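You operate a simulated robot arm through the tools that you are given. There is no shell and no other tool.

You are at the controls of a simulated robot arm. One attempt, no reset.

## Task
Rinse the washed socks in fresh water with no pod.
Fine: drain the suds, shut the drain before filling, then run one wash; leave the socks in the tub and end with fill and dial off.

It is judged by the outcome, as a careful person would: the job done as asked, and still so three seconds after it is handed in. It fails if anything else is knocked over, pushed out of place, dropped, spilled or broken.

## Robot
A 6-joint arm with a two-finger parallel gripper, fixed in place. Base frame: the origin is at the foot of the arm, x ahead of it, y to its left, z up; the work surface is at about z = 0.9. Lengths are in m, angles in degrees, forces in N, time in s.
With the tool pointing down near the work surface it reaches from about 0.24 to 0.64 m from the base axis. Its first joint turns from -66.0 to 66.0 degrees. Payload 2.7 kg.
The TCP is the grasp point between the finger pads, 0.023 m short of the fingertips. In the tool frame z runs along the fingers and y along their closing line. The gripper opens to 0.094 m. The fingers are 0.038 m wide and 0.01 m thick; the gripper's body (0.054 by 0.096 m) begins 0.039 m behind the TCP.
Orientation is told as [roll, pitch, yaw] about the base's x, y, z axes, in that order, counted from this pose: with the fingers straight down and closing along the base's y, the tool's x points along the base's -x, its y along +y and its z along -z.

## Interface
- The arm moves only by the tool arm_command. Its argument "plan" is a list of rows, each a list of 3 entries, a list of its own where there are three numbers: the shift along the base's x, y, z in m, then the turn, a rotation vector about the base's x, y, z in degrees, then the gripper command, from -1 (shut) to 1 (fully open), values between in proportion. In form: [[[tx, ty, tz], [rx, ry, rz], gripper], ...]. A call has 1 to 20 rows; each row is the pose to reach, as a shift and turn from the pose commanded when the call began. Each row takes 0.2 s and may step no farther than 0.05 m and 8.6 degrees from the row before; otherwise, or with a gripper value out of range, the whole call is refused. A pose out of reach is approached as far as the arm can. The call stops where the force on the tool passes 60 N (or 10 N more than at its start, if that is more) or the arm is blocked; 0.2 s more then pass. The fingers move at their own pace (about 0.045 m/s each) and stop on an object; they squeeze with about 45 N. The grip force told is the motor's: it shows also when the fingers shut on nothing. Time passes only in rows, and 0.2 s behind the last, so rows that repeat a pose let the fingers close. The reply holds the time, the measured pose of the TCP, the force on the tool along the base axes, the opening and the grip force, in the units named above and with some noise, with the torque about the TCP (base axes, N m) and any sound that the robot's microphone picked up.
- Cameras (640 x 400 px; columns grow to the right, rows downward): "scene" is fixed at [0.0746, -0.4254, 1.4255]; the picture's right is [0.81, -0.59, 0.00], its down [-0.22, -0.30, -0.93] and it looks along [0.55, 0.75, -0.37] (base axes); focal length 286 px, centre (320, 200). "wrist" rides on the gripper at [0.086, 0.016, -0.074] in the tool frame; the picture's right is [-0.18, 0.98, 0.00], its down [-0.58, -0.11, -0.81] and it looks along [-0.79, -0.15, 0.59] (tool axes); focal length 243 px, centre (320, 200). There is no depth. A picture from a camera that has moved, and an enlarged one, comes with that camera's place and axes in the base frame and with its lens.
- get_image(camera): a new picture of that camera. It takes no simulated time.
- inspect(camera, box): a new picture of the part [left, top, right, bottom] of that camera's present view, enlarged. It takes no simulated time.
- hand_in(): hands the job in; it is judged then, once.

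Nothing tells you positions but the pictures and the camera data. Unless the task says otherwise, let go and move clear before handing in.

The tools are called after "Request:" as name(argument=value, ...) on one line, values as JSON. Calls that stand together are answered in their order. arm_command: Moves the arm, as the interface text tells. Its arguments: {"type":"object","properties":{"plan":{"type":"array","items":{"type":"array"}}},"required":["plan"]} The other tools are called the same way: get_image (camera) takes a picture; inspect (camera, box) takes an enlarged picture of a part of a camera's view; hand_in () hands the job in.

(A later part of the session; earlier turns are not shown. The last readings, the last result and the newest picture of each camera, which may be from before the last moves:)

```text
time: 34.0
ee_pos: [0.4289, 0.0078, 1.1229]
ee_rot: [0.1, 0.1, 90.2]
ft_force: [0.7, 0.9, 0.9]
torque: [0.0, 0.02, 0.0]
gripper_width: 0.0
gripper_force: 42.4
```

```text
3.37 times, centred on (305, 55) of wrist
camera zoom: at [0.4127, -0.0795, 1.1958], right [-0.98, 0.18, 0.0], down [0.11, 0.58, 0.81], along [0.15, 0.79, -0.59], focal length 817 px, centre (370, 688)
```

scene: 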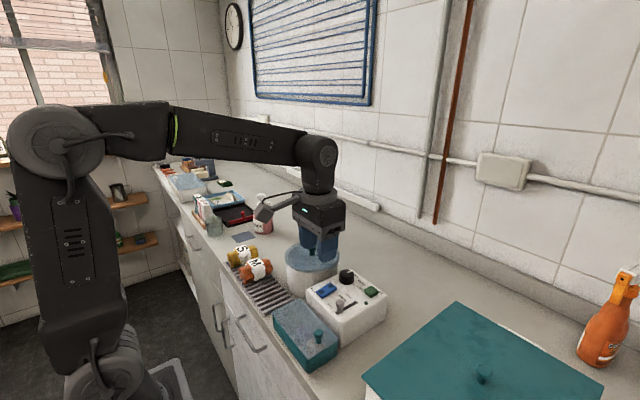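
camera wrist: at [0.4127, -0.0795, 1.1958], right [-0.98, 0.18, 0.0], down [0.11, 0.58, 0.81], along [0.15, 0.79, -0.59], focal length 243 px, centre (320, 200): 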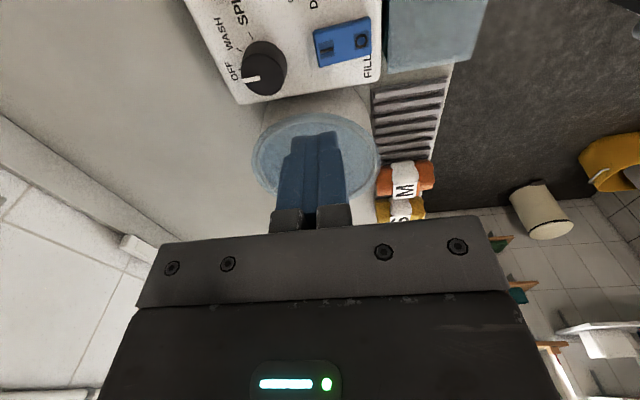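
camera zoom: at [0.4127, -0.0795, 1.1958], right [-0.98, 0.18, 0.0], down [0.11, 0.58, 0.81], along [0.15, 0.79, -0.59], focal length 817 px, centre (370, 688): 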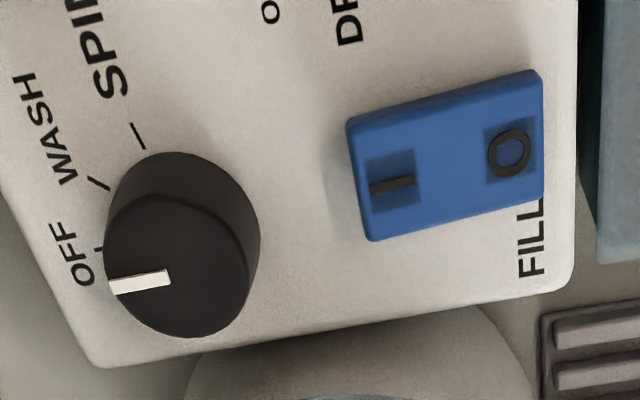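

The "I" end of the FILL rocker is raised (currently off), centred about (0.424, 0.005). I'll approach just above it with the closed fingertips.

Request:
arm_command(plan=[[[-0.002, -0.002, -0.04], [0, 0, 0], -1], [[-0.002, -0.002, -0.08], [0, 0, 0], -1], [[-0.002, -0.002, -0.105], [0, 0, 0], -1], [[-0.002, -0.002, -0.105], [0, 0, 0], -1]])

Request:
get_image(camera="wrist")

Request:
inspect(camera="scene", box=[280, 220, 400, 340])

```text
time: 35.0
ee_pos: [0.4239, 0.0037, 1.0149]
ee_rot: [-0.1, 0.0, 90.0]
ft_force: [0.0, -0.3, 0.1]
torque: [0.0, -0.01, 0.0]
gripper_width: 0.0002
gripper_force: 42.6
```

```text
taken
camera wrist: at [0.4092, -0.0824, 1.0885], right [-0.98, 0.18, 0.0], down [0.11, 0.58, 0.81], along [0.15, 0.79, -0.59], focal length 243 px, centre (320, 200)
```

wrist: 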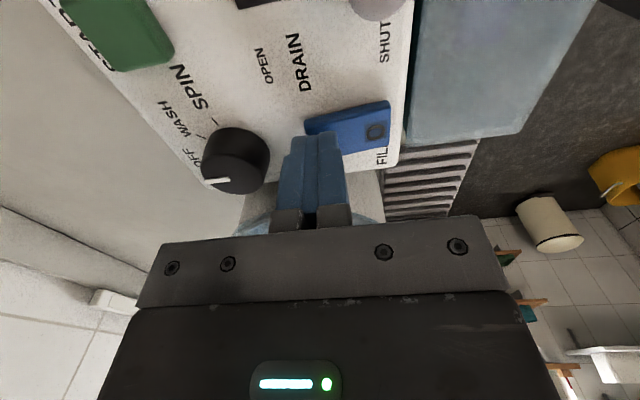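

```text
3.33 times, centred on (340, 280) of scene
camera zoom: at [0.0746, -0.4254, 1.4255], right [0.81, -0.59, 0.0], down [-0.22, -0.3, -0.93], along [0.55, 0.75, -0.37], focal length 955 px, centre (253, -67)
```

zoom: 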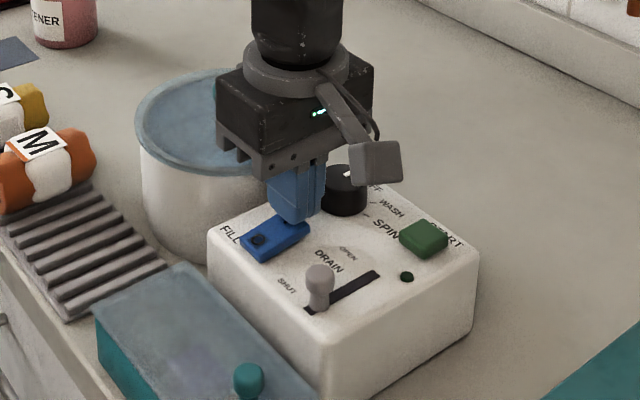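

The fingertips are over the "I" end. I'll press it down and then lift straight up to watch the tub.

Request:
arm_command(plan=[[[0.002, 0, -0.01], [0, 0, 0], -1], [[0.002, 0, -0.015], [0, 0, 0], -1], [[0.002, 0, -0.02], [0, 0, 0], -1], [[0.002, 0, 0.02], [0, 0, 0], -1], [[0.002, 0, 0.07], [0, 0, 0], -1], [[0.002, 0, 0.12], [0, 0, 0], -1], [[0.002, 0, 0.16], [0, 0, 0], -1]])

Request:
inspect(camera="scene", box=[290, 238, 340, 275])

Request:
inspect(camera="scene", box=[280, 230, 400, 340])

Request:
get_image(camera="wrist")

```text
time: 35.7
ee_pos: [0.4291, 0.0047, 1.009]
ee_rot: [-0.7, 0.1, 90.1]
ft_force: [-4.6, 0.3, 7.6]
torque: [0.11, 0.17, 0.05]
gripper_width: 0.0
gripper_force: 42.9
stopped in row 3: the force on the tool passed its limit at 71 N (the readings are from after the stop); the commanded pose is now the measured one
```

```text
10.81 times, centred on (315, 256) of scene
camera zoom: at [0.0744, -0.4254, 1.4255], right [0.81, -0.59, 0.0], down [-0.22, -0.3, -0.93], along [0.55, 0.75, -0.37], focal length 3097 px, centre (374, -411)
```

zoom: 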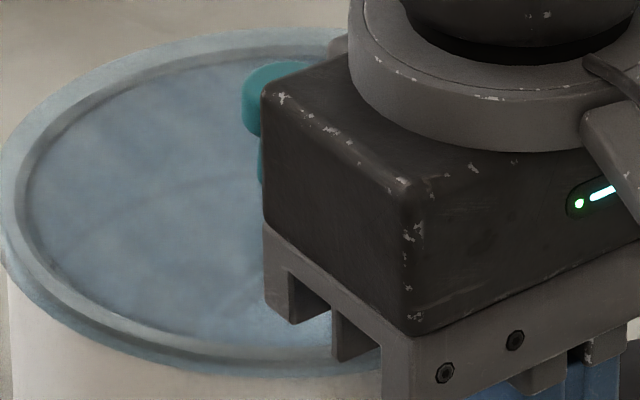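

```text
3.64 times, centred on (340, 285) of scene
camera zoom: at [0.0744, -0.4254, 1.4255], right [0.81, -0.59, 0.0], down [-0.22, -0.3, -0.93], along [0.55, 0.75, -0.37], focal length 1042 px, centre (247, -109)
```

zoom: 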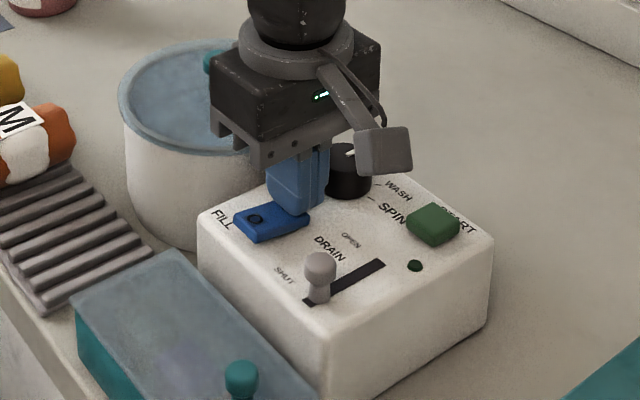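

```text
taken
camera wrist: at [0.4121, -0.0816, 1.0808], right [-0.98, 0.18, -0.01], down [0.1, 0.58, 0.81], along [0.15, 0.79, -0.59], focal length 243 px, centre (320, 200)
```

wrist: 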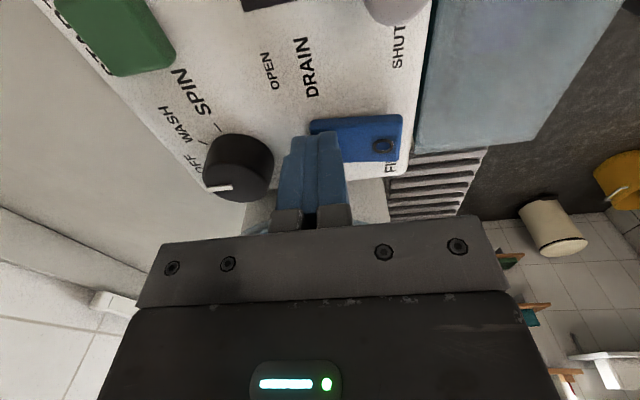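

The press hit firm resistance and the rocker looks flipped toward "I". I'll lift straight up and check the rocker and the tub.

Request:
arm_command(plan=[[[-0.003, 0, 0.04], [0, 0, 0], -1], [[-0.003, 0, 0.085], [0, 0, 0], -1], [[-0.003, 0, 0.125], [0, 0, 0], -1], [[-0.003, 0, 0.165], [0, 0, 0], -1]])

Request:
inspect(camera="scene", box=[290, 238, 340, 275])

Request:
inspect(camera="scene", box=[300, 260, 395, 350])

Request:
get_image(camera="wrist")

```text
time: 36.7
ee_pos: [0.4235, 0.0045, 1.1765]
ee_rot: [-0.6, 0.2, 90.1]
ft_force: [-0.1, -0.7, 0.2]
torque: [0.04, -0.01, -0.01]
gripper_width: 0.0002
gripper_force: 42.9
```

```text
10.81 times, centred on (315, 256) of scene
camera zoom: at [0.0746, -0.4254, 1.4255], right [0.81, -0.59, 0.0], down [-0.22, -0.3, -0.93], along [0.55, 0.75, -0.37], focal length 3097 px, centre (374, -411)
```

zoom: 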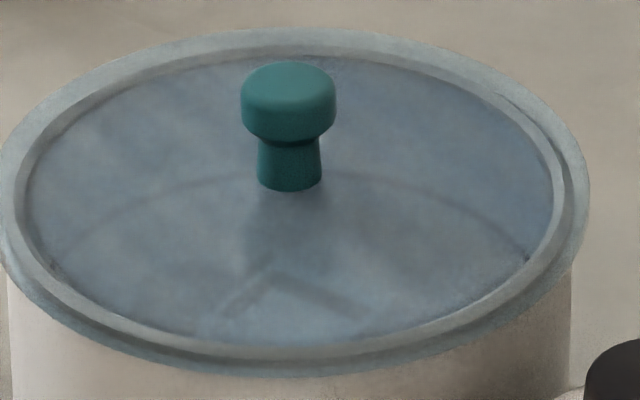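

```text
4.44 times, centred on (348, 305) of scene
camera zoom: at [0.0746, -0.4254, 1.4255], right [0.81, -0.59, 0.0], down [-0.22, -0.3, -0.93], along [0.55, 0.75, -0.37], focal length 1273 px, centre (198, -267)
```

zoom: 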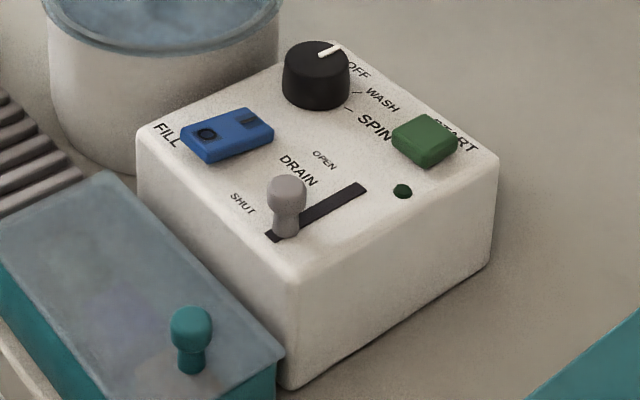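

```text
taken
camera wrist: at [0.4079, -0.0825, 1.2483], right [-0.98, 0.18, -0.01], down [0.1, 0.58, 0.81], along [0.15, 0.79, -0.59], focal length 243 px, centre (320, 200)
```

wrist: 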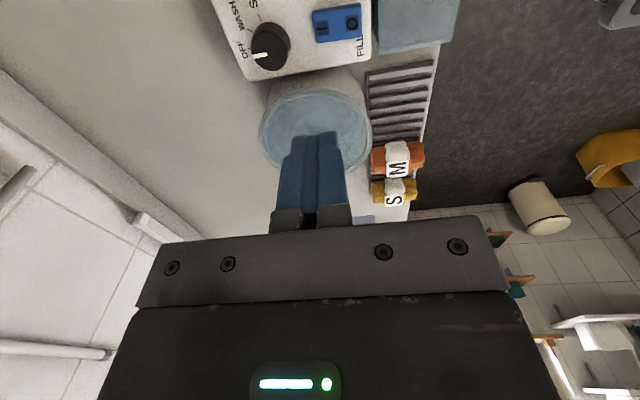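

The rocker has flipped to "I" (fill on). I'll watch the level over short intervals.

Request:
arm_command(plan=[[[0, 0, 0], [0, 0, 0], -1], [[0, 0, 0], [0, 0, 0], -1], [[0, 0, 0], [0, 0, 0], -1], [[0, 0, 0], [0, 0, 0], -1]])

Request:
inspect(camera="scene", box=[290, 238, 340, 275])

```text
time: 37.7
ee_pos: [0.4236, 0.0052, 1.1752]
ee_rot: [-0.5, 0.1, 90.1]
ft_force: [-1.1, -0.7, 1.1]
torque: [0.02, 0.01, 0.02]
gripper_width: 0.0002
gripper_force: 42.3
```

```text
10.81 times, centred on (315, 256) of scene
camera zoom: at [0.0746, -0.4254, 1.4255], right [0.81, -0.59, 0.0], down [-0.22, -0.3, -0.93], along [0.55, 0.75, -0.37], focal length 3097 px, centre (374, -411)
```

zoom: 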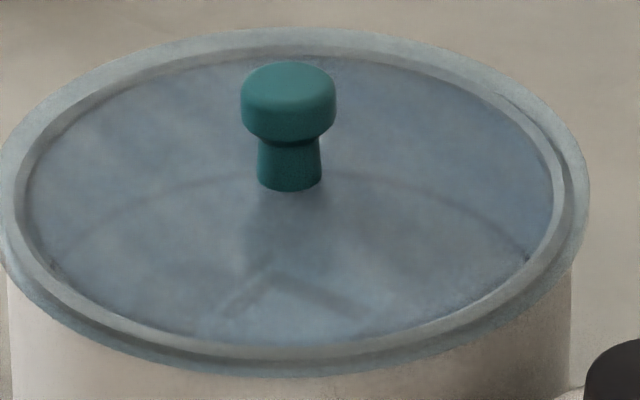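

Request:
arm_command(plan=[[[0, 0, 0], [0, 0, 0], -1], [[0, 0, 0], [0, 0, 0], -1], [[0, 0, 0], [0, 0, 0], -1], [[0, 0, 0], [0, 0, 0], -1]])

Request:
inspect(camera="scene", box=[290, 238, 340, 275])

Request:
inspect(camera="scene", box=[280, 235, 350, 300])

```text
time: 38.7
ee_pos: [0.4241, 0.0044, 1.1756]
ee_rot: [-0.7, 0.1, 90.1]
ft_force: [-0.6, 0.2, 0.2]
torque: [-0.03, 0.0, 0.0]
gripper_width: 0.0
gripper_force: 42.4
```

```text
10.81 times, centred on (315, 256) of scene
camera zoom: at [0.0746, -0.4254, 1.4255], right [0.81, -0.59, 0.0], down [-0.22, -0.3, -0.93], along [0.55, 0.75, -0.37], focal length 3097 px, centre (374, -411)
```

zoom: 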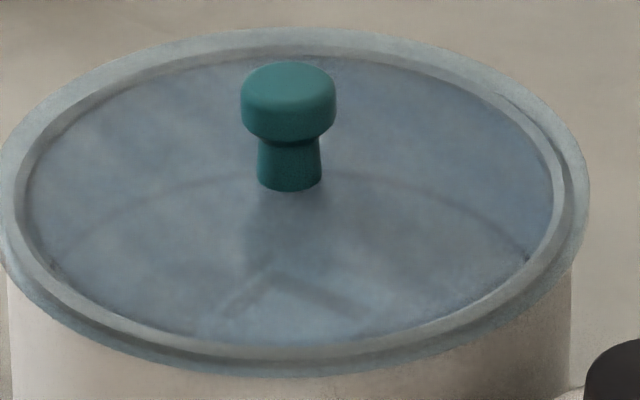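

```text
6.15 times, centred on (315, 268) of scene
camera zoom: at [0.0746, -0.4254, 1.4255], right [0.81, -0.59, 0.0], down [-0.22, -0.3, -0.93], along [0.55, 0.75, -0.37], focal length 1763 px, centre (351, -215)
```

zoom: 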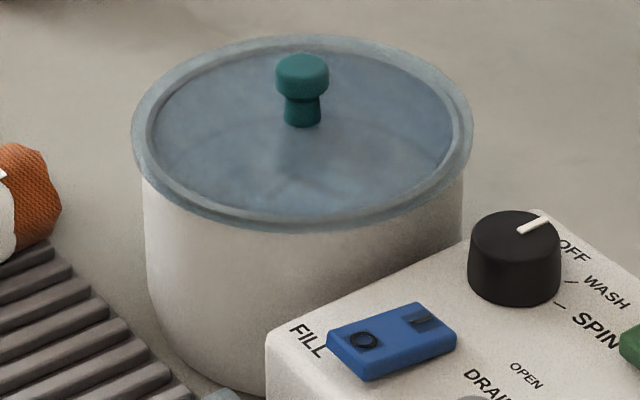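

No visible change from this angle yet. I'll move slightly to get a steeper wrist-camera view of the tub while it fills.

Request:
arm_command(plan=[[[0.018, 0.012, 0.035], [0, 0, 0], -1], [[0.036, 0.024, 0.07], [0, 0, 0], -1], [[0.045, 0.03, 0.085], [0, 0, 0], -1]])

Request:
get_image(camera="wrist")

Request:
inspect(camera="wrist", box=[250, 0, 410, 130])

Request:
inspect(camera="scene", box=[290, 238, 340, 275])

```text
time: 39.5
ee_pos: [0.4702, 0.0357, 1.2601]
ee_rot: [-0.6, 0.1, 90.1]
ft_force: [0.4, 0.1, 0.7]
torque: [-0.01, 0.01, 0.0]
gripper_width: 0.0001
gripper_force: 42.2
```

```text
taken
camera wrist: at [0.4551, -0.051, 1.3335], right [-0.98, 0.18, -0.01], down [0.1, 0.58, 0.81], along [0.15, 0.79, -0.59], focal length 243 px, centre (320, 200)
```

wrist: 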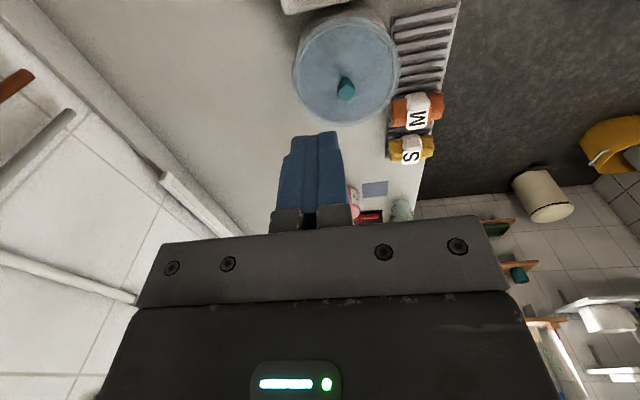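

```text
3.08 times, centred on (330, 65) of wrist
camera zoom: at [0.4551, -0.051, 1.3335], right [-0.98, 0.18, -0.01], down [0.1, 0.58, 0.81], along [0.15, 0.79, -0.59], focal length 746 px, centre (289, 615)
```

zoom: 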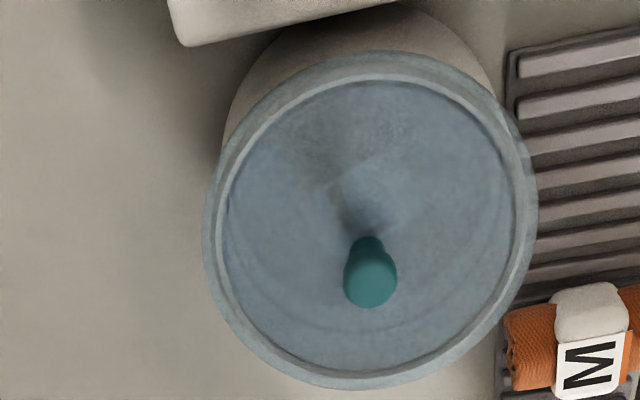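

```text
10.81 times, centred on (315, 256) of scene
camera zoom: at [0.0746, -0.4254, 1.4255], right [0.81, -0.59, 0.0], down [-0.22, -0.3, -0.93], along [0.55, 0.75, -0.37], focal length 3097 px, centre (374, -411)
```

zoom: 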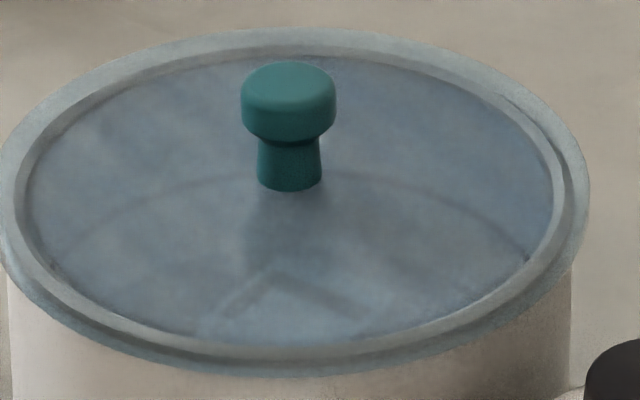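

The chevron-shaped label under the lid is getting fainter, which suggests water rising over it. I'll keep watching.

Request:
arm_command(plan=[[[0, 0, 0], [0, 0, 0], -1], [[0, 0, 0], [0, 0, 0], -1], [[0, 0, 0], [0, 0, 0], -1], [[0, 0, 0], [0, 0, 0], -1], [[0, 0, 0], [0, 0, 0], -1]])

Request:
inspect(camera="wrist", box=[250, 0, 410, 130])

Request:
inspect(camera="scene", box=[290, 238, 340, 275])

```text
time: 40.7
ee_pos: [0.4703, 0.0362, 1.261]
ee_rot: [-0.6, 0.1, 90.1]
ft_force: [0.2, 0.2, 0.0]
torque: [0.0, -0.03, 0.01]
gripper_width: 0.0001
gripper_force: 42.7
```

```text
3.08 times, centred on (330, 65) of wrist
camera zoom: at [0.455, -0.0511, 1.3333], right [-0.98, 0.18, -0.01], down [0.1, 0.58, 0.81], along [0.15, 0.79, -0.59], focal length 746 px, centre (289, 615)
```

zoom: 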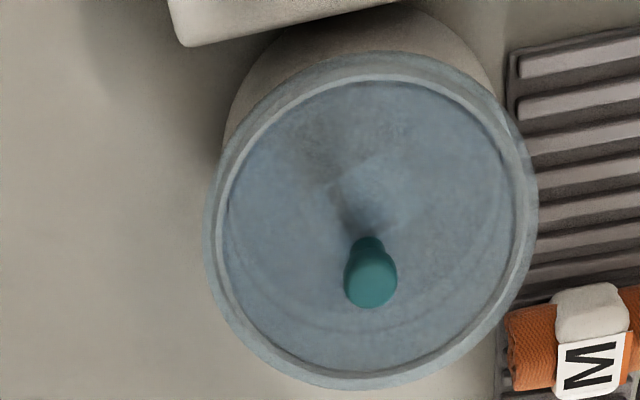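

```text
10.81 times, centred on (315, 256) of scene
camera zoom: at [0.0746, -0.4254, 1.4255], right [0.81, -0.59, 0.0], down [-0.22, -0.3, -0.93], along [0.55, 0.75, -0.37], focal length 3097 px, centre (374, -411)
```

zoom: 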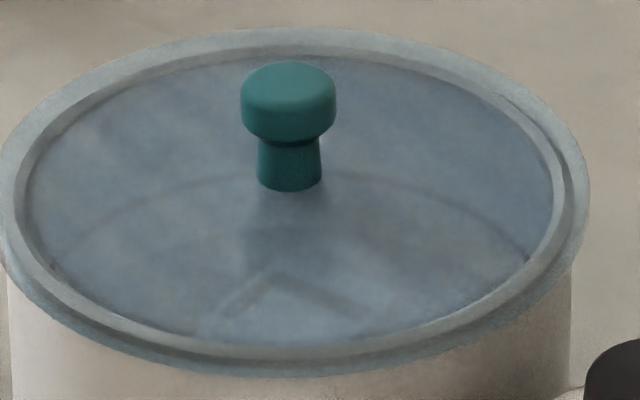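

Request:
arm_command(plan=[[[0, 0, 0], [0, 0, 0], -1], [[0, 0, 0], [0, 0, 0], -1], [[0, 0, 0], [0, 0, 0], -1], [[0, 0, 0], [0, 0, 0], -1], [[0, 0, 0], [0, 0, 0], -1], [[0, 0, 0], [0, 0, 0], -1], [[0, 0, 0], [0, 0, 0], -1], [[0, 0, 0], [0, 0, 0], -1]])

Request:
inspect(camera="wrist", box=[250, 0, 410, 130])

Request:
inspect(camera="scene", box=[290, 238, 340, 275])

```text
time: 42.5
ee_pos: [0.4718, 0.0353, 1.2597]
ee_rot: [-0.5, 0.2, 90.1]
ft_force: [-0.1, 0.0, 0.4]
torque: [0.01, 0.0, 0.01]
gripper_width: 0.0001
gripper_force: 42.4
```

```text
3.08 times, centred on (330, 65) of wrist
camera zoom: at [0.4551, -0.0511, 1.3333], right [-0.98, 0.18, -0.01], down [0.1, 0.58, 0.81], along [0.15, 0.79, -0.59], focal length 746 px, centre (289, 615)
```

zoom: 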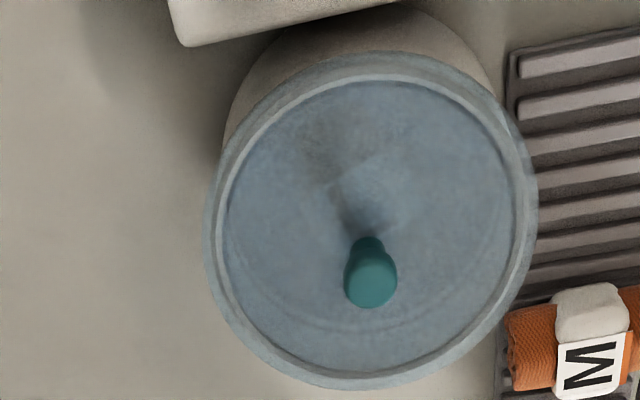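

```text
10.81 times, centred on (315, 256) of scene
camera zoom: at [0.0746, -0.4254, 1.4255], right [0.81, -0.59, 0.0], down [-0.22, -0.3, -0.93], along [0.55, 0.75, -0.37], focal length 3097 px, centre (374, -411)
```

zoom: 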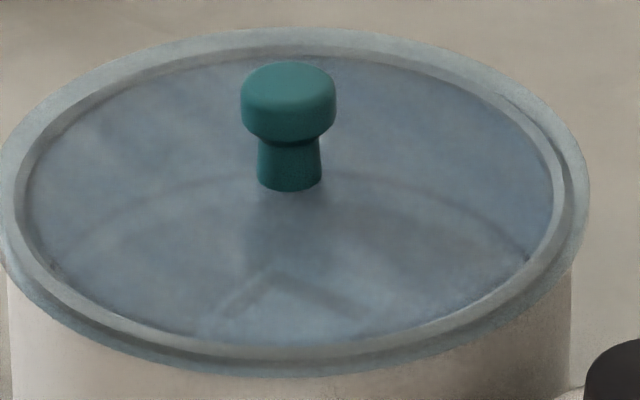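

The socks' label is gradually fading as the water rises. I'll continue in short steps.

Request:
arm_command(plan=[[[0, 0, 0], [0, 0, 0], -1], [[0, 0, 0], [0, 0, 0], -1], [[0, 0, 0], [0, 0, 0], -1], [[0, 0, 0], [0, 0, 0], -1], [[0, 0, 0], [0, 0, 0], -1], [[0, 0, 0], [0, 0, 0], -1], [[0, 0, 0], [0, 0, 0], -1], [[0, 0, 0], [0, 0, 0], -1]])

Request:
inspect(camera="wrist", box=[250, 0, 410, 130])

Request:
inspect(camera="scene", box=[290, 238, 340, 275])

```text
time: 44.3
ee_pos: [0.4717, 0.036, 1.2602]
ee_rot: [-0.6, 0.1, 90.1]
ft_force: [0.2, -0.6, -0.1]
torque: [0.02, -0.02, 0.03]
gripper_width: 0.0
gripper_force: 42.5
```

```text
3.08 times, centred on (330, 65) of wrist
camera zoom: at [0.4551, -0.0511, 1.3333], right [-0.98, 0.18, -0.01], down [0.1, 0.58, 0.81], along [0.15, 0.79, -0.59], focal length 746 px, centre (289, 615)
```

zoom: 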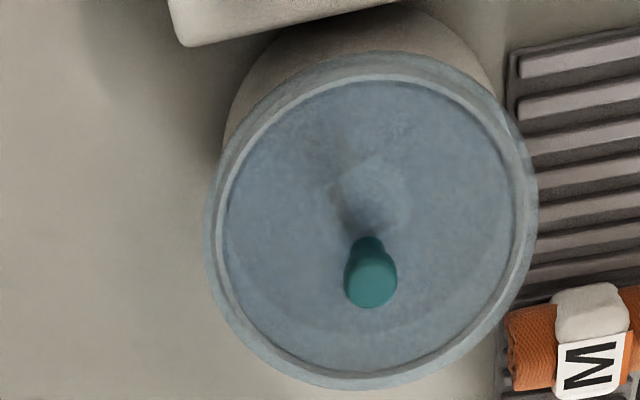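

```text
10.81 times, centred on (315, 256) of scene
camera zoom: at [0.0746, -0.4254, 1.4255], right [0.81, -0.59, 0.0], down [-0.22, -0.3, -0.93], along [0.55, 0.75, -0.37], focal length 3097 px, centre (374, -411)
```

zoom: 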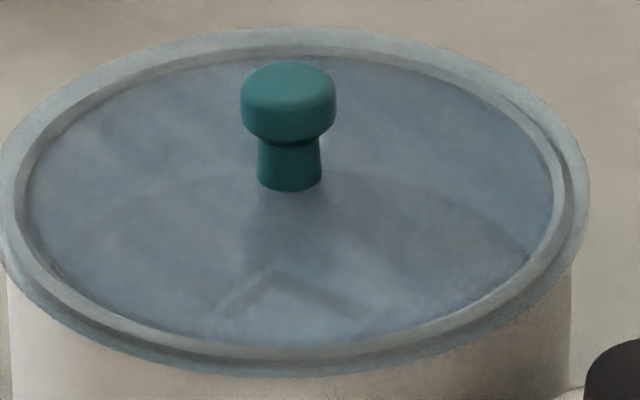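

The water surface has reached the ring inside the tub, about 0.96 and comfortably below the rim. I'll switch the fill off now by pressing the "0" end.

Request:
arm_command(plan=[[[-0.018, -0.008, -0.045], [0, 0, 0], -1], [[-0.036, -0.016, -0.09], [0, 0, 0], -1], [[-0.054, -0.024, -0.135], [0, 0, 0], -1], [[-0.072, -0.03, -0.18], [0, 0, 0], -1], [[-0.0746, -0.03, -0.227], [0, 0, 0], -1], [[-0.0746, -0.03, -0.247], [0, 0, 0], -1], [[-0.0746, -0.03, -0.252], [0, 0, 0], -1], [[-0.0746, -0.03, -0.256], [0, 0, 0], -1], [[-0.0746, -0.03, -0.26], [0, 0, 0], -1]])

Request:
inspect(camera="scene", box=[280, 220, 400, 340])

Request:
get_image(camera="wrist")

```text
time: 46.1
ee_pos: [0.3929, 0.007, 1.0077]
ee_rot: [-0.8, 0.2, 90.0]
ft_force: [-11.8, -0.2, 13.9]
torque: [0.13, 0.2, 0.19]
gripper_width: 0.0
gripper_force: 42.0
stopped in row 8: the force on the tool passed its limit at 67 N (the readings are from after the stop); the commanded pose is now the measured one
```

```text
3.33 times, centred on (340, 280) of scene
camera zoom: at [0.0741, -0.4254, 1.4255], right [0.81, -0.59, 0.0], down [-0.22, -0.3, -0.93], along [0.55, 0.75, -0.37], focal length 955 px, centre (253, -67)
```

zoom: 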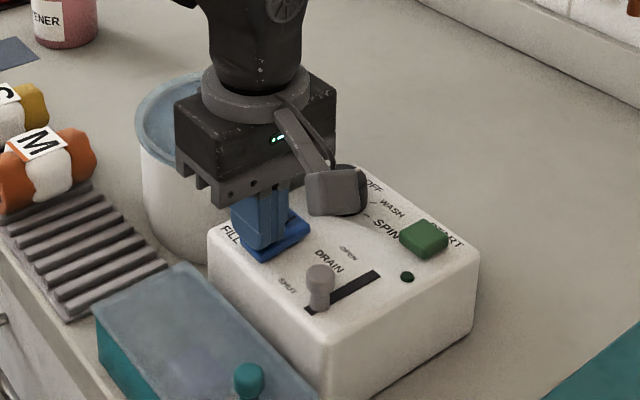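

```text
taken
camera wrist: at [0.3775, -0.0811, 1.0811], right [-0.98, 0.18, -0.01], down [0.1, 0.58, 0.81], along [0.15, 0.79, -0.59], focal length 243 px, centre (320, 200)
```

wrist: 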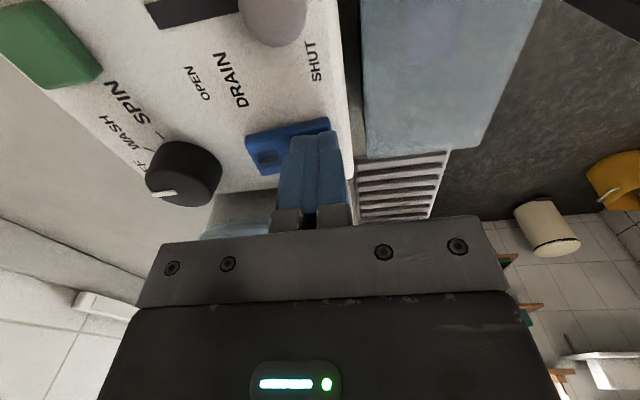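

Request:
arm_command(plan=[[[0.0, -0.002, 0.04], [0, 0, 0], -1], [[0.0, -0.002, 0.085], [0, 0, 0], -1], [[0.0, -0.002, 0.125], [0, 0, 0], -1], [[0.0, -0.002, 0.165], [0, 0, 0], -1]])

Request:
inspect(camera="scene", box=[300, 260, 395, 350])

Request:
inspect(camera="scene", box=[290, 238, 340, 275])

Request:
get_image(camera="wrist")

```text
time: 47.1
ee_pos: [0.3951, 0.0052, 1.172]
ee_rot: [-0.6, 0.2, 90.1]
ft_force: [-0.1, 0.7, 0.4]
torque: [0.02, 0.02, 0.0]
gripper_width: 0.0
gripper_force: 42.6
```

```text
4.44 times, centred on (348, 305) of scene
camera zoom: at [0.0746, -0.4254, 1.4255], right [0.81, -0.59, 0.0], down [-0.22, -0.3, -0.93], along [0.55, 0.75, -0.37], focal length 1273 px, centre (198, -267)
```

zoom: 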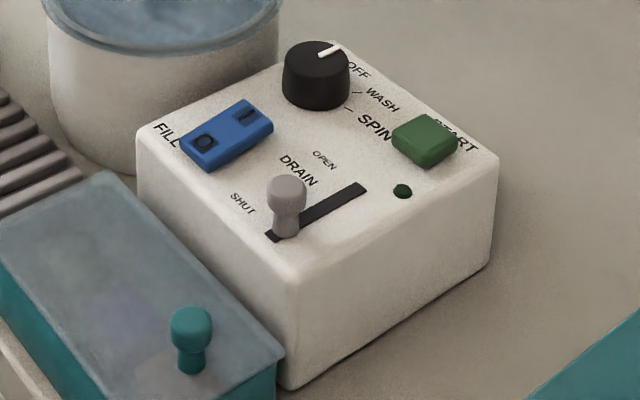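

```text
10.81 times, centred on (315, 256) of scene
camera zoom: at [0.0746, -0.4254, 1.4255], right [0.81, -0.59, 0.0], down [-0.22, -0.3, -0.93], along [0.55, 0.75, -0.37], focal length 3097 px, centre (374, -411)
```

zoom: 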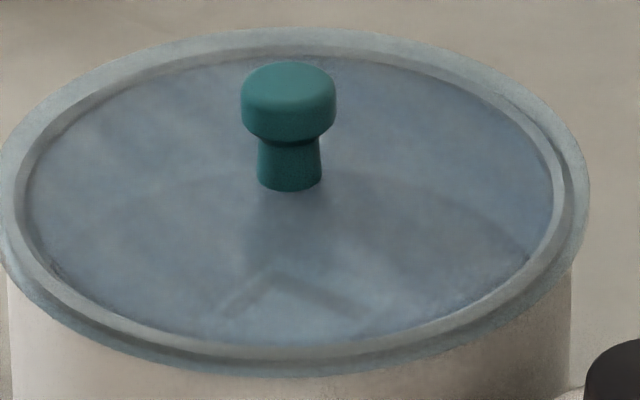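

```text
taken
camera wrist: at [0.3778, -0.0813, 1.2457], right [-0.98, 0.18, -0.01], down [0.1, 0.58, 0.81], along [0.15, 0.79, -0.59], focal length 243 px, centre (320, 200)
```

wrist: 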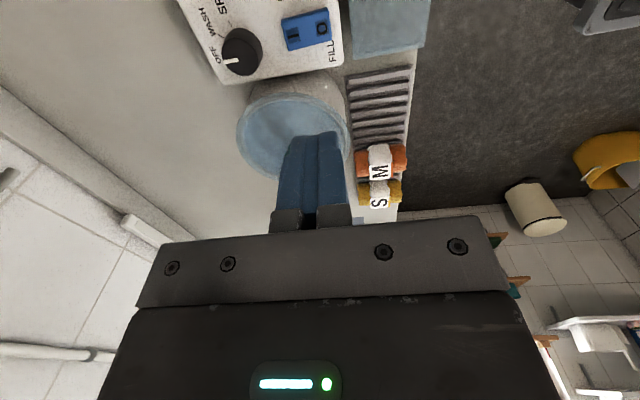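

FILL is off and the water sits steady at the ring line. Next is the dial, centred about (0.476, 0.011); I'll open partway and align above it.

Request:
arm_command(plan=[[[0.03, 0.002, -0.03], [0, 0, 0], 0.13], [[0.06, 0.004, -0.06], [0, 0, 0], 0.13], [[0.083, 0.006, -0.09], [0, 0, 0], 0.13], [[0.083, 0.006, -0.12], [0, 0, 0], 0.13], [[0.083, 0.006, -0.12], [0, 0, 0], 0.13]])

Request:
get_image(camera="wrist")

Request:
inspect(camera="scene", box=[280, 220, 400, 340])

```text
time: 48.3
ee_pos: [0.4798, 0.0093, 1.0498]
ee_rot: [-0.8, 0.1, 90.0]
ft_force: [0.0, -0.5, 0.3]
torque: [0.0, 0.01, 0.01]
gripper_width: 0.0531
gripper_force: 0.0
```

```text
taken
camera wrist: at [0.4627, -0.0769, 1.1231], right [-0.98, 0.18, -0.01], down [0.1, 0.58, 0.81], along [0.16, 0.79, -0.59], focal length 243 px, centre (320, 200)
```

wrist: 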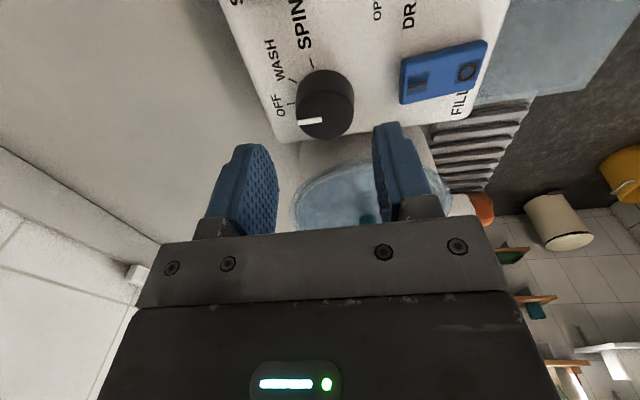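

```text
3.33 times, centred on (340, 280) of scene
camera zoom: at [0.0746, -0.4254, 1.4255], right [0.81, -0.59, 0.0], down [-0.22, -0.3, -0.93], along [0.55, 0.75, -0.37], focal length 955 px, centre (253, -67)
```

zoom: 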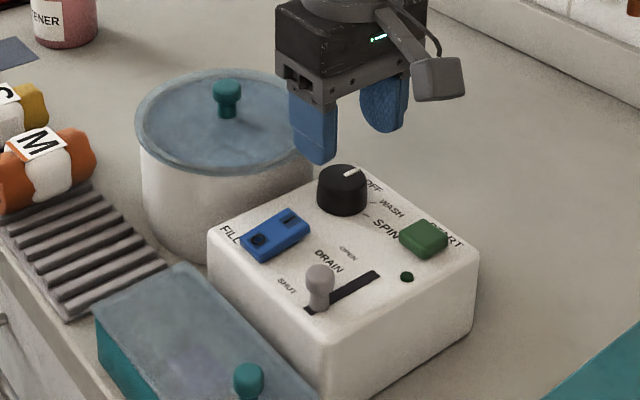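

The dial is centred between the fingers. I'll lower around it and close.

Request:
arm_command(plan=[[[0.0, 0.0, -0.02], [0, 0, 0], 0.13], [[0.0, 0.0, -0.04], [0, 0, 0], 0.13], [[0.0, 0.0, -0.05], [0, 0, 0], 0.13], [[0.0, 0.0, -0.05], [0, 0, 0], -0.5], [[0.0, 0.0, -0.05], [0, 0, 0], -0.5], [[0.0, 0.0, -0.05], [0, 0, 0], -0.5]])

Request:
get_image(camera="wrist")

```text
time: 49.7
ee_pos: [0.4773, 0.0093, 1.0007]
ee_rot: [-0.6, 0.2, 90.1]
ft_force: [-8.1, -0.6, 0.4]
torque: [-0.04, 0.21, 0.0]
gripper_width: 0.0375
gripper_force: 45.2
```

```text
taken
camera wrist: at [0.4608, -0.0776, 1.0743], right [-0.98, 0.18, -0.01], down [0.1, 0.58, 0.81], along [0.15, 0.79, -0.59], focal length 243 px, centre (320, 200)
```

wrist: 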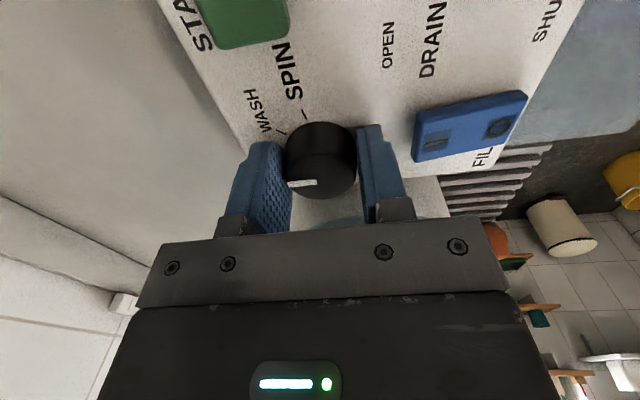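

The dial is gripped (37.5 mm). I'll turn it clockwise about 35° toward WASH.

Request:
arm_command(plan=[[[0, 0, 0], [0, 0, -7], -0.5], [[0, 0, 0], [0, 0, -14], -0.5], [[0, 0, 0], [0, 0, -21], -0.5], [[0, 0, 0], [0, 0, -28], -0.5], [[0, 0, 0], [0, 0, -35], -0.5], [[0, 0, 0], [0, 0, -35], -0.5]])

Request:
get_image(camera="wrist")

```text
time: 51.1
ee_pos: [0.4754, 0.0102, 1.0016]
ee_rot: [-0.5, 0.4, 55.0]
ft_force: [-24.5, -5.6, 0.7]
torque: [0.65, 0.04, 0.01]
gripper_width: 0.037
gripper_force: 45.0
```

```text
taken
camera wrist: at [0.4131, -0.0514, 1.0747], right [-0.7, 0.71, -0.01], down [0.42, 0.42, 0.8], along [0.58, 0.56, -0.59], focal length 243 px, centre (320, 200)
```

wrist: 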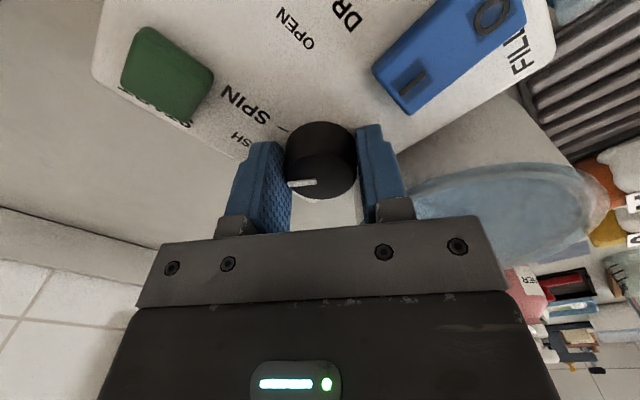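

The dial turned with the gripper. I'll relieve the side load, release, lift and verify the pointer.

Request:
arm_command(plan=[[[-0.002, 0, 0], [0, 0, 0], -0.5], [[-0.002, 0, 0], [0, 0, 0], 0.13], [[-0.002, 0, 0], [0, 0, 0], 0.13], [[-0.002, 0, 0], [0, 0, 0], 0.13], [[-0.002, 0, 0.03], [0, 0, 0], 0.13], [[-0.002, 0, 0.07], [0, 0, 0], 0.13], [[-0.002, 0, 0.11], [0, 0, 0], 0.13], [[-0.002, 0, 0.11], [0, 0, 0], 0.13]])

Request:
get_image(camera="wrist")

Request:
inspect(camera="scene", box=[300, 260, 395, 350])

```text
time: 52.9
ee_pos: [0.4769, 0.0112, 1.1124]
ee_rot: [-0.8, 0.1, 55.1]
ft_force: [0.2, -0.1, -0.3]
torque: [0.01, -0.02, 0.0]
gripper_width: 0.0532
gripper_force: 0.1
```

```text
taken
camera wrist: at [0.4144, -0.0502, 1.1868], right [-0.7, 0.71, -0.01], down [0.41, 0.42, 0.81], along [0.58, 0.56, -0.59], focal length 243 px, centre (320, 200)
```

wrist: 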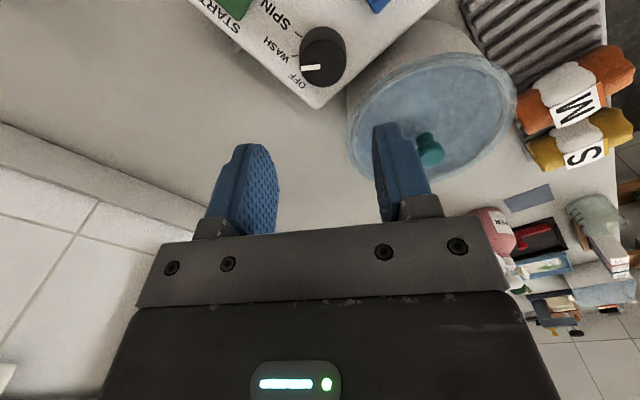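

```text
4.44 times, centred on (348, 305) of scene
camera zoom: at [0.0746, -0.4254, 1.4255], right [0.81, -0.59, 0.0], down [-0.22, -0.3, -0.93], along [0.55, 0.75, -0.37], focal length 1273 px, centre (198, -267)
```

zoom: 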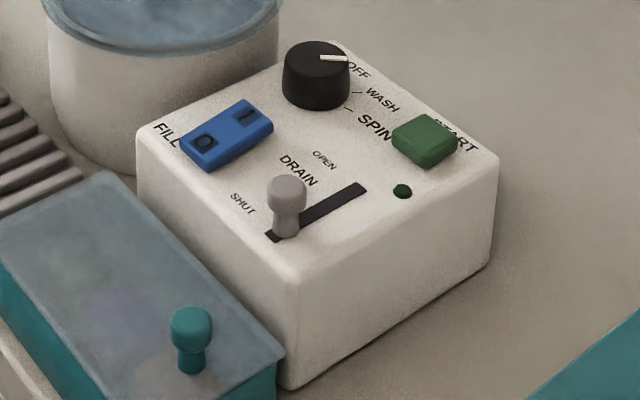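

Request:
inspect(camera="wrist", box=[220, 0, 380, 110])

Request:
inspect(camera="scene", box=[350, 262, 400, 305])

```text
3.64 times, centred on (300, 55) of wrist
camera zoom: at [0.4144, -0.0502, 1.1868], right [-0.7, 0.71, -0.01], down [0.41, 0.42, 0.81], along [0.58, 0.56, -0.59], focal length 882 px, centre (393, 727)
```

zoom: 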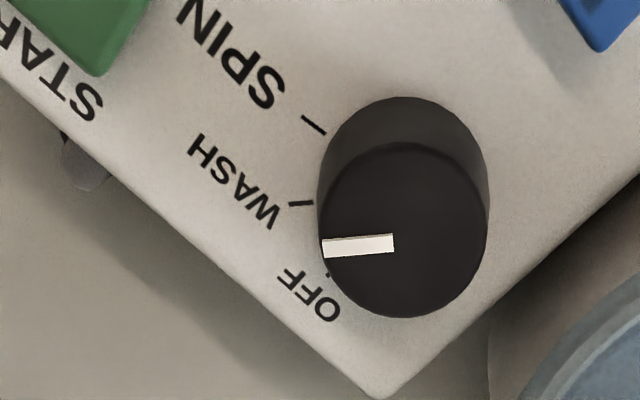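

```text
9.30 times, centred on (375, 284) of scene
camera zoom: at [0.0746, -0.4254, 1.4255], right [0.81, -0.59, 0.0], down [-0.22, -0.3, -0.93], along [0.55, 0.75, -0.37], focal length 2665 px, centre (-192, -577)
```

zoom: 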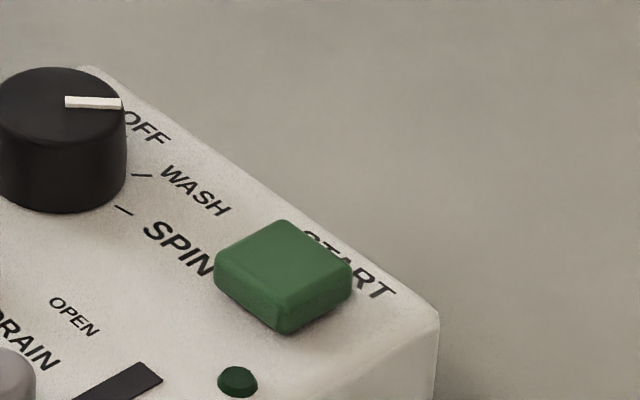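

The pointer lines up with the WASH tick. Next I'll close the fingers and move above the green START button at about (0.491, −0.059).

Request:
arm_command(plan=[[[0.005, -0.025, 0.0], [0, 0, 0], -1], [[0.01, -0.05, 0.0], [0, 0, 0], -1], [[0.0145, -0.07, -0.02], [0, 0, 0], -1], [[0.0145, -0.07, -0.05], [0, 0, 0], -1], [[0.0145, -0.07, -0.075], [0, 0, 0], -1], [[0.0145, -0.07, -0.075], [0, 0, 0], -1]])

Request:
get_image(camera="wrist")

Request:
inspect(camera="scene", box=[300, 220, 420, 340])

```text
time: 54.3
ee_pos: [0.4908, -0.0591, 1.0366]
ee_rot: [-0.8, 0.1, 55.2]
ft_force: [-0.6, 0.4, 0.5]
torque: [0.0, 0.0, 0.01]
gripper_width: 0.0001
gripper_force: 42.3
```

```text
taken
camera wrist: at [0.4283, -0.1198, 1.1097], right [-0.7, 0.71, -0.01], down [0.41, 0.42, 0.81], along [0.58, 0.56, -0.59], focal length 243 px, centre (320, 200)
```

wrist: 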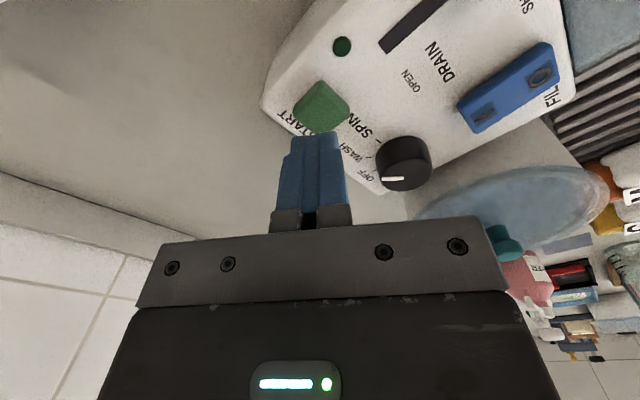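

```text
3.33 times, centred on (360, 280) of scene
camera zoom: at [0.0746, -0.4254, 1.4255], right [0.81, -0.59, 0.0], down [-0.22, -0.3, -0.93], along [0.55, 0.75, -0.37], focal length 955 px, centre (187, -67)
```

zoom: 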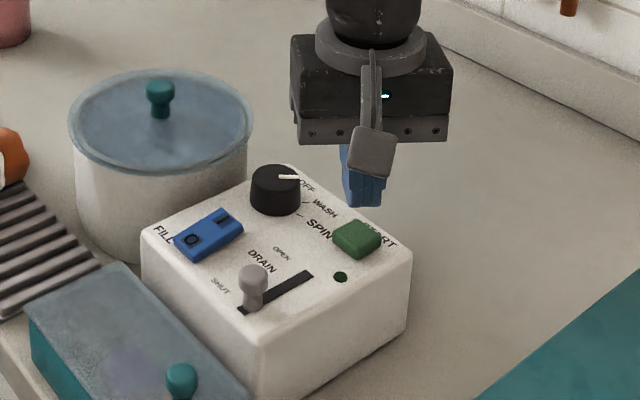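

The fingertips are over START. I'll press it once, gently, in small steps.

Request:
arm_command(plan=[[[-0.001, -0.001, -0.02], [0, 0, 0], -1], [[-0.001, -0.001, -0.029], [0, 0, 0], -1], [[-0.001, -0.001, -0.032], [0, 0, 0], -1], [[-0.001, -0.001, -0.035], [0, 0, 0], -1], [[-0.001, -0.001, -0.037], [0, 0, 0], -1]])

Request:
inspect(camera="scene", box=[300, 230, 420, 340])

Request:
get_image(camera="wrist")

```text
time: 55.5
ee_pos: [0.4878, -0.0589, 1.002]
ee_rot: [-0.9, 0.1, 55.1]
ft_force: [-10.1, 5.6, 23.9]
torque: [0.17, 0.2, -0.04]
gripper_width: 0.0
gripper_force: 42.4
heard: click
```

```text
3.64 times, centred on (360, 285) of scene
camera zoom: at [0.074, -0.4252, 1.4256], right [0.81, -0.59, 0.0], down [-0.22, -0.3, -0.93], along [0.55, 0.75, -0.37], focal length 1042 px, centre (174, -109)
```

zoom: 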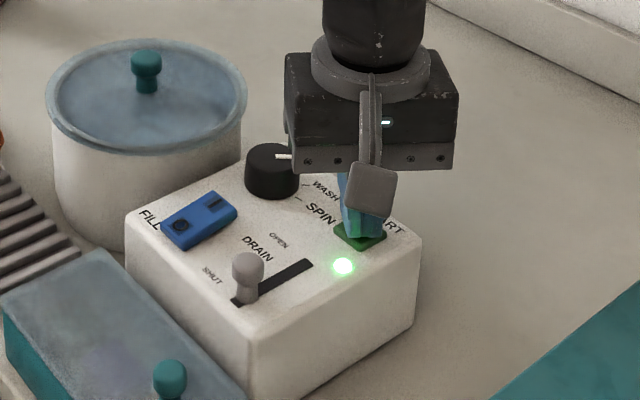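

```text
taken
camera wrist: at [0.4257, -0.1211, 1.0752], right [-0.7, 0.71, -0.02], down [0.41, 0.42, 0.81], along [0.58, 0.56, -0.59], focal length 243 px, centre (320, 200)
```

wrist: 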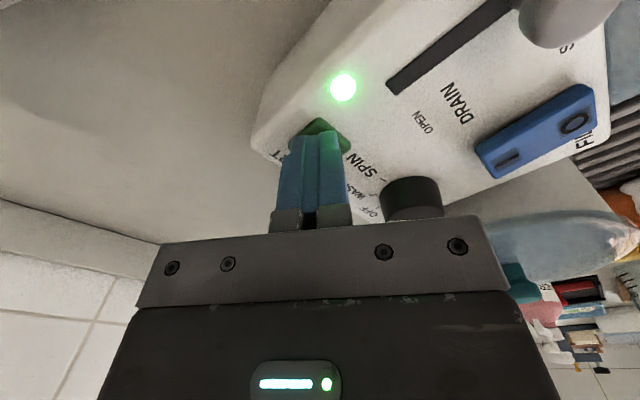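

A click was heard and the green light is on, so the wash is running. I'll lift off and wait, watching the light.

Request:
arm_command(plan=[[[0, 0, 0.03], [0, 0, 0], -1], [[0, 0.0, 0.07], [0, 0, 0], -1], [[-0.005, 0.02, 0.1], [0, 0, 0], -1], [[-0.01, 0.05, 0.11], [0, 0, 0], -1], [[-0.012, 0.071, 0.11], [0, 0, 0], -1], [[-0.012, 0.071, 0.11], [0, 0, 0], -1], [[-0.012, 0.071, 0.11], [0, 0, 0], 0.13], [[-0.012, 0.071, 0.11], [0, 0, 0], 0.13], [[-0.012, 0.071, 0.11], [0, 0, 0], 0.13]])

Request:
inspect(camera="scene", box=[270, 230, 400, 340])

Request:
get_image(camera="wrist")

```text
time: 57.5
ee_pos: [0.4789, 0.0109, 1.1132]
ee_rot: [-0.8, 0.1, 55.1]
ft_force: [0.3, -1.0, 0.0]
torque: [-0.01, -0.04, 0.0]
gripper_width: 0.0529
gripper_force: 0.0
```

```text
3.64 times, centred on (335, 285) of scene
camera zoom: at [0.0746, -0.4254, 1.4255], right [0.81, -0.59, 0.0], down [-0.22, -0.3, -0.93], along [0.55, 0.75, -0.37], focal length 1042 px, centre (266, -109)
```

zoom: 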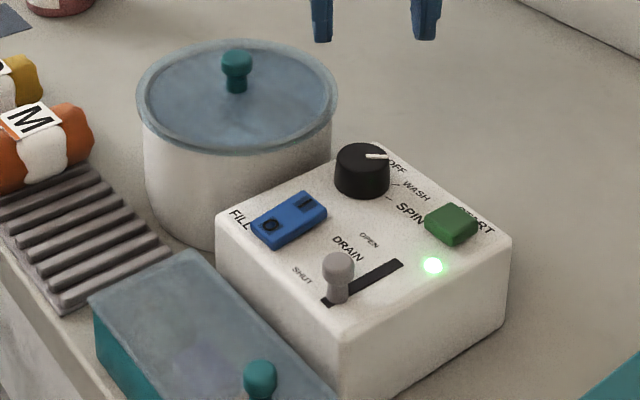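

```text
taken
camera wrist: at [0.4164, -0.0509, 1.1861], right [-0.7, 0.71, -0.01], down [0.41, 0.42, 0.81], along [0.58, 0.56, -0.59], focal length 243 px, centre (320, 200)
```

wrist: 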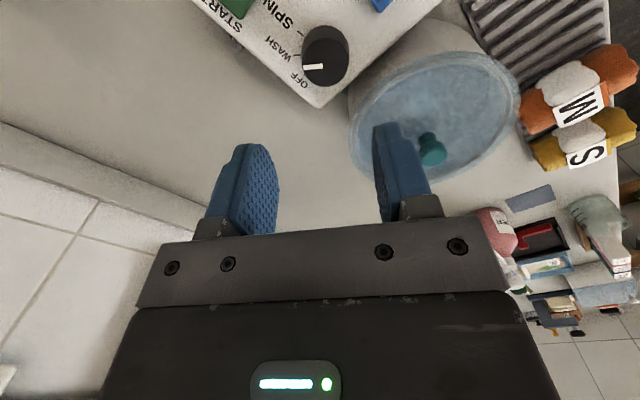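

The light is on with the dial at WASH and the button sprung back. I'll wait with the gripper parked above the dial until the cycle ends.

Request:
arm_command(plan=[[[0, 0, 0], [0, 0, 0], 0.13], [[0, 0, 0], [0, 0, 0], 0.13], [[0, 0, 0], [0, 0, 0], 0.13], [[0, 0, 0], [0, 0, 0], 0.13], [[0, 0, 0], [0, 0, 0], 0.13], [[0, 0, 0], [0, 0, 0], 0.13], [[0, 0, 0], [0, 0, 0], 0.13], [[0, 0, 0], [0, 0, 0], 0.13], [[0, 0, 0], [0, 0, 0], 0.13], [[0, 0, 0], [0, 0, 0], 0.13], [[0, 0, 0], [0, 0, 0], 0.13], [[0, 0, 0], [0, 0, 0], 0.13], [[0, 0, 0], [0, 0, 0], 0.13], [[0, 0, 0], [0, 0, 0], 0.13], [[0, 0, 0], [0, 0, 0], 0.13], [[0, 0, 0], [0, 0, 0], 0.13], [[0, 0, 0], [0, 0, 0], 0.13], [[0, 0, 0], [0, 0, 0], 0.13], [[0, 0, 0], [0, 0, 0], 0.13], [[0, 0, 0], [0, 0, 0], 0.13]])

Request:
inspect(camera="scene", box=[270, 230, 400, 340])

```text
time: 61.7
ee_pos: [0.479, 0.011, 1.1127]
ee_rot: [-0.8, 0.1, 55.2]
ft_force: [0.6, -0.4, 0.2]
torque: [0.01, 0.05, 0.01]
gripper_width: 0.0532
gripper_force: 0.1
```

```text
3.64 times, centred on (335, 285) of scene
camera zoom: at [0.0746, -0.4254, 1.4255], right [0.81, -0.59, 0.0], down [-0.22, -0.3, -0.93], along [0.55, 0.75, -0.37], focal length 1042 px, centre (266, -109)
```

zoom: 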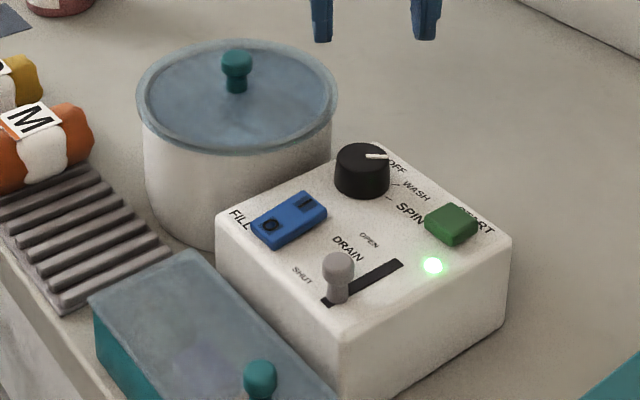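

The light is still on, so the wash is still running; I'll keep waiting.

Request:
arm_command(plan=[[[0, 0, 0], [0, 0, 0], 0.13], [[0, 0, 0], [0, 0, 0], 0.13], [[0, 0, 0], [0, 0, 0], 0.13], [[0, 0, 0], [0, 0, 0], 0.13], [[0, 0, 0], [0, 0, 0], 0.13], [[0, 0, 0], [0, 0, 0], 0.13], [[0, 0, 0], [0, 0, 0], 0.13], [[0, 0, 0], [0, 0, 0], 0.13], [[0, 0, 0], [0, 0, 0], 0.13], [[0, 0, 0], [0, 0, 0], 0.13], [[0, 0, 0], [0, 0, 0], 0.13], [[0, 0, 0], [0, 0, 0], 0.13], [[0, 0, 0], [0, 0, 0], 0.13], [[0, 0, 0], [0, 0, 0], 0.13], [[0, 0, 0], [0, 0, 0], 0.13], [[0, 0, 0], [0, 0, 0], 0.13], [[0, 0, 0], [0, 0, 0], 0.13], [[0, 0, 0], [0, 0, 0], 0.13], [[0, 0, 0], [0, 0, 0], 0.13], [[0, 0, 0], [0, 0, 0], 0.13]])

Request:
inspect(camera="scene", box=[270, 230, 400, 340])

```text
time: 65.9
ee_pos: [0.4789, 0.0094, 1.1117]
ee_rot: [-0.8, 0.1, 55.0]
ft_force: [0.5, -0.1, 0.6]
torque: [0.01, -0.04, 0.0]
gripper_width: 0.0531
gripper_force: 0.0
```

```text
3.64 times, centred on (335, 285) of scene
camera zoom: at [0.0746, -0.4254, 1.4255], right [0.81, -0.59, 0.0], down [-0.22, -0.3, -0.93], along [0.55, 0.75, -0.37], focal length 1042 px, centre (266, -109)
```

zoom: 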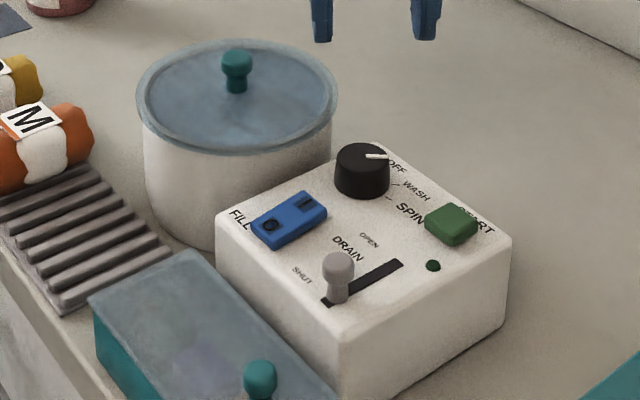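

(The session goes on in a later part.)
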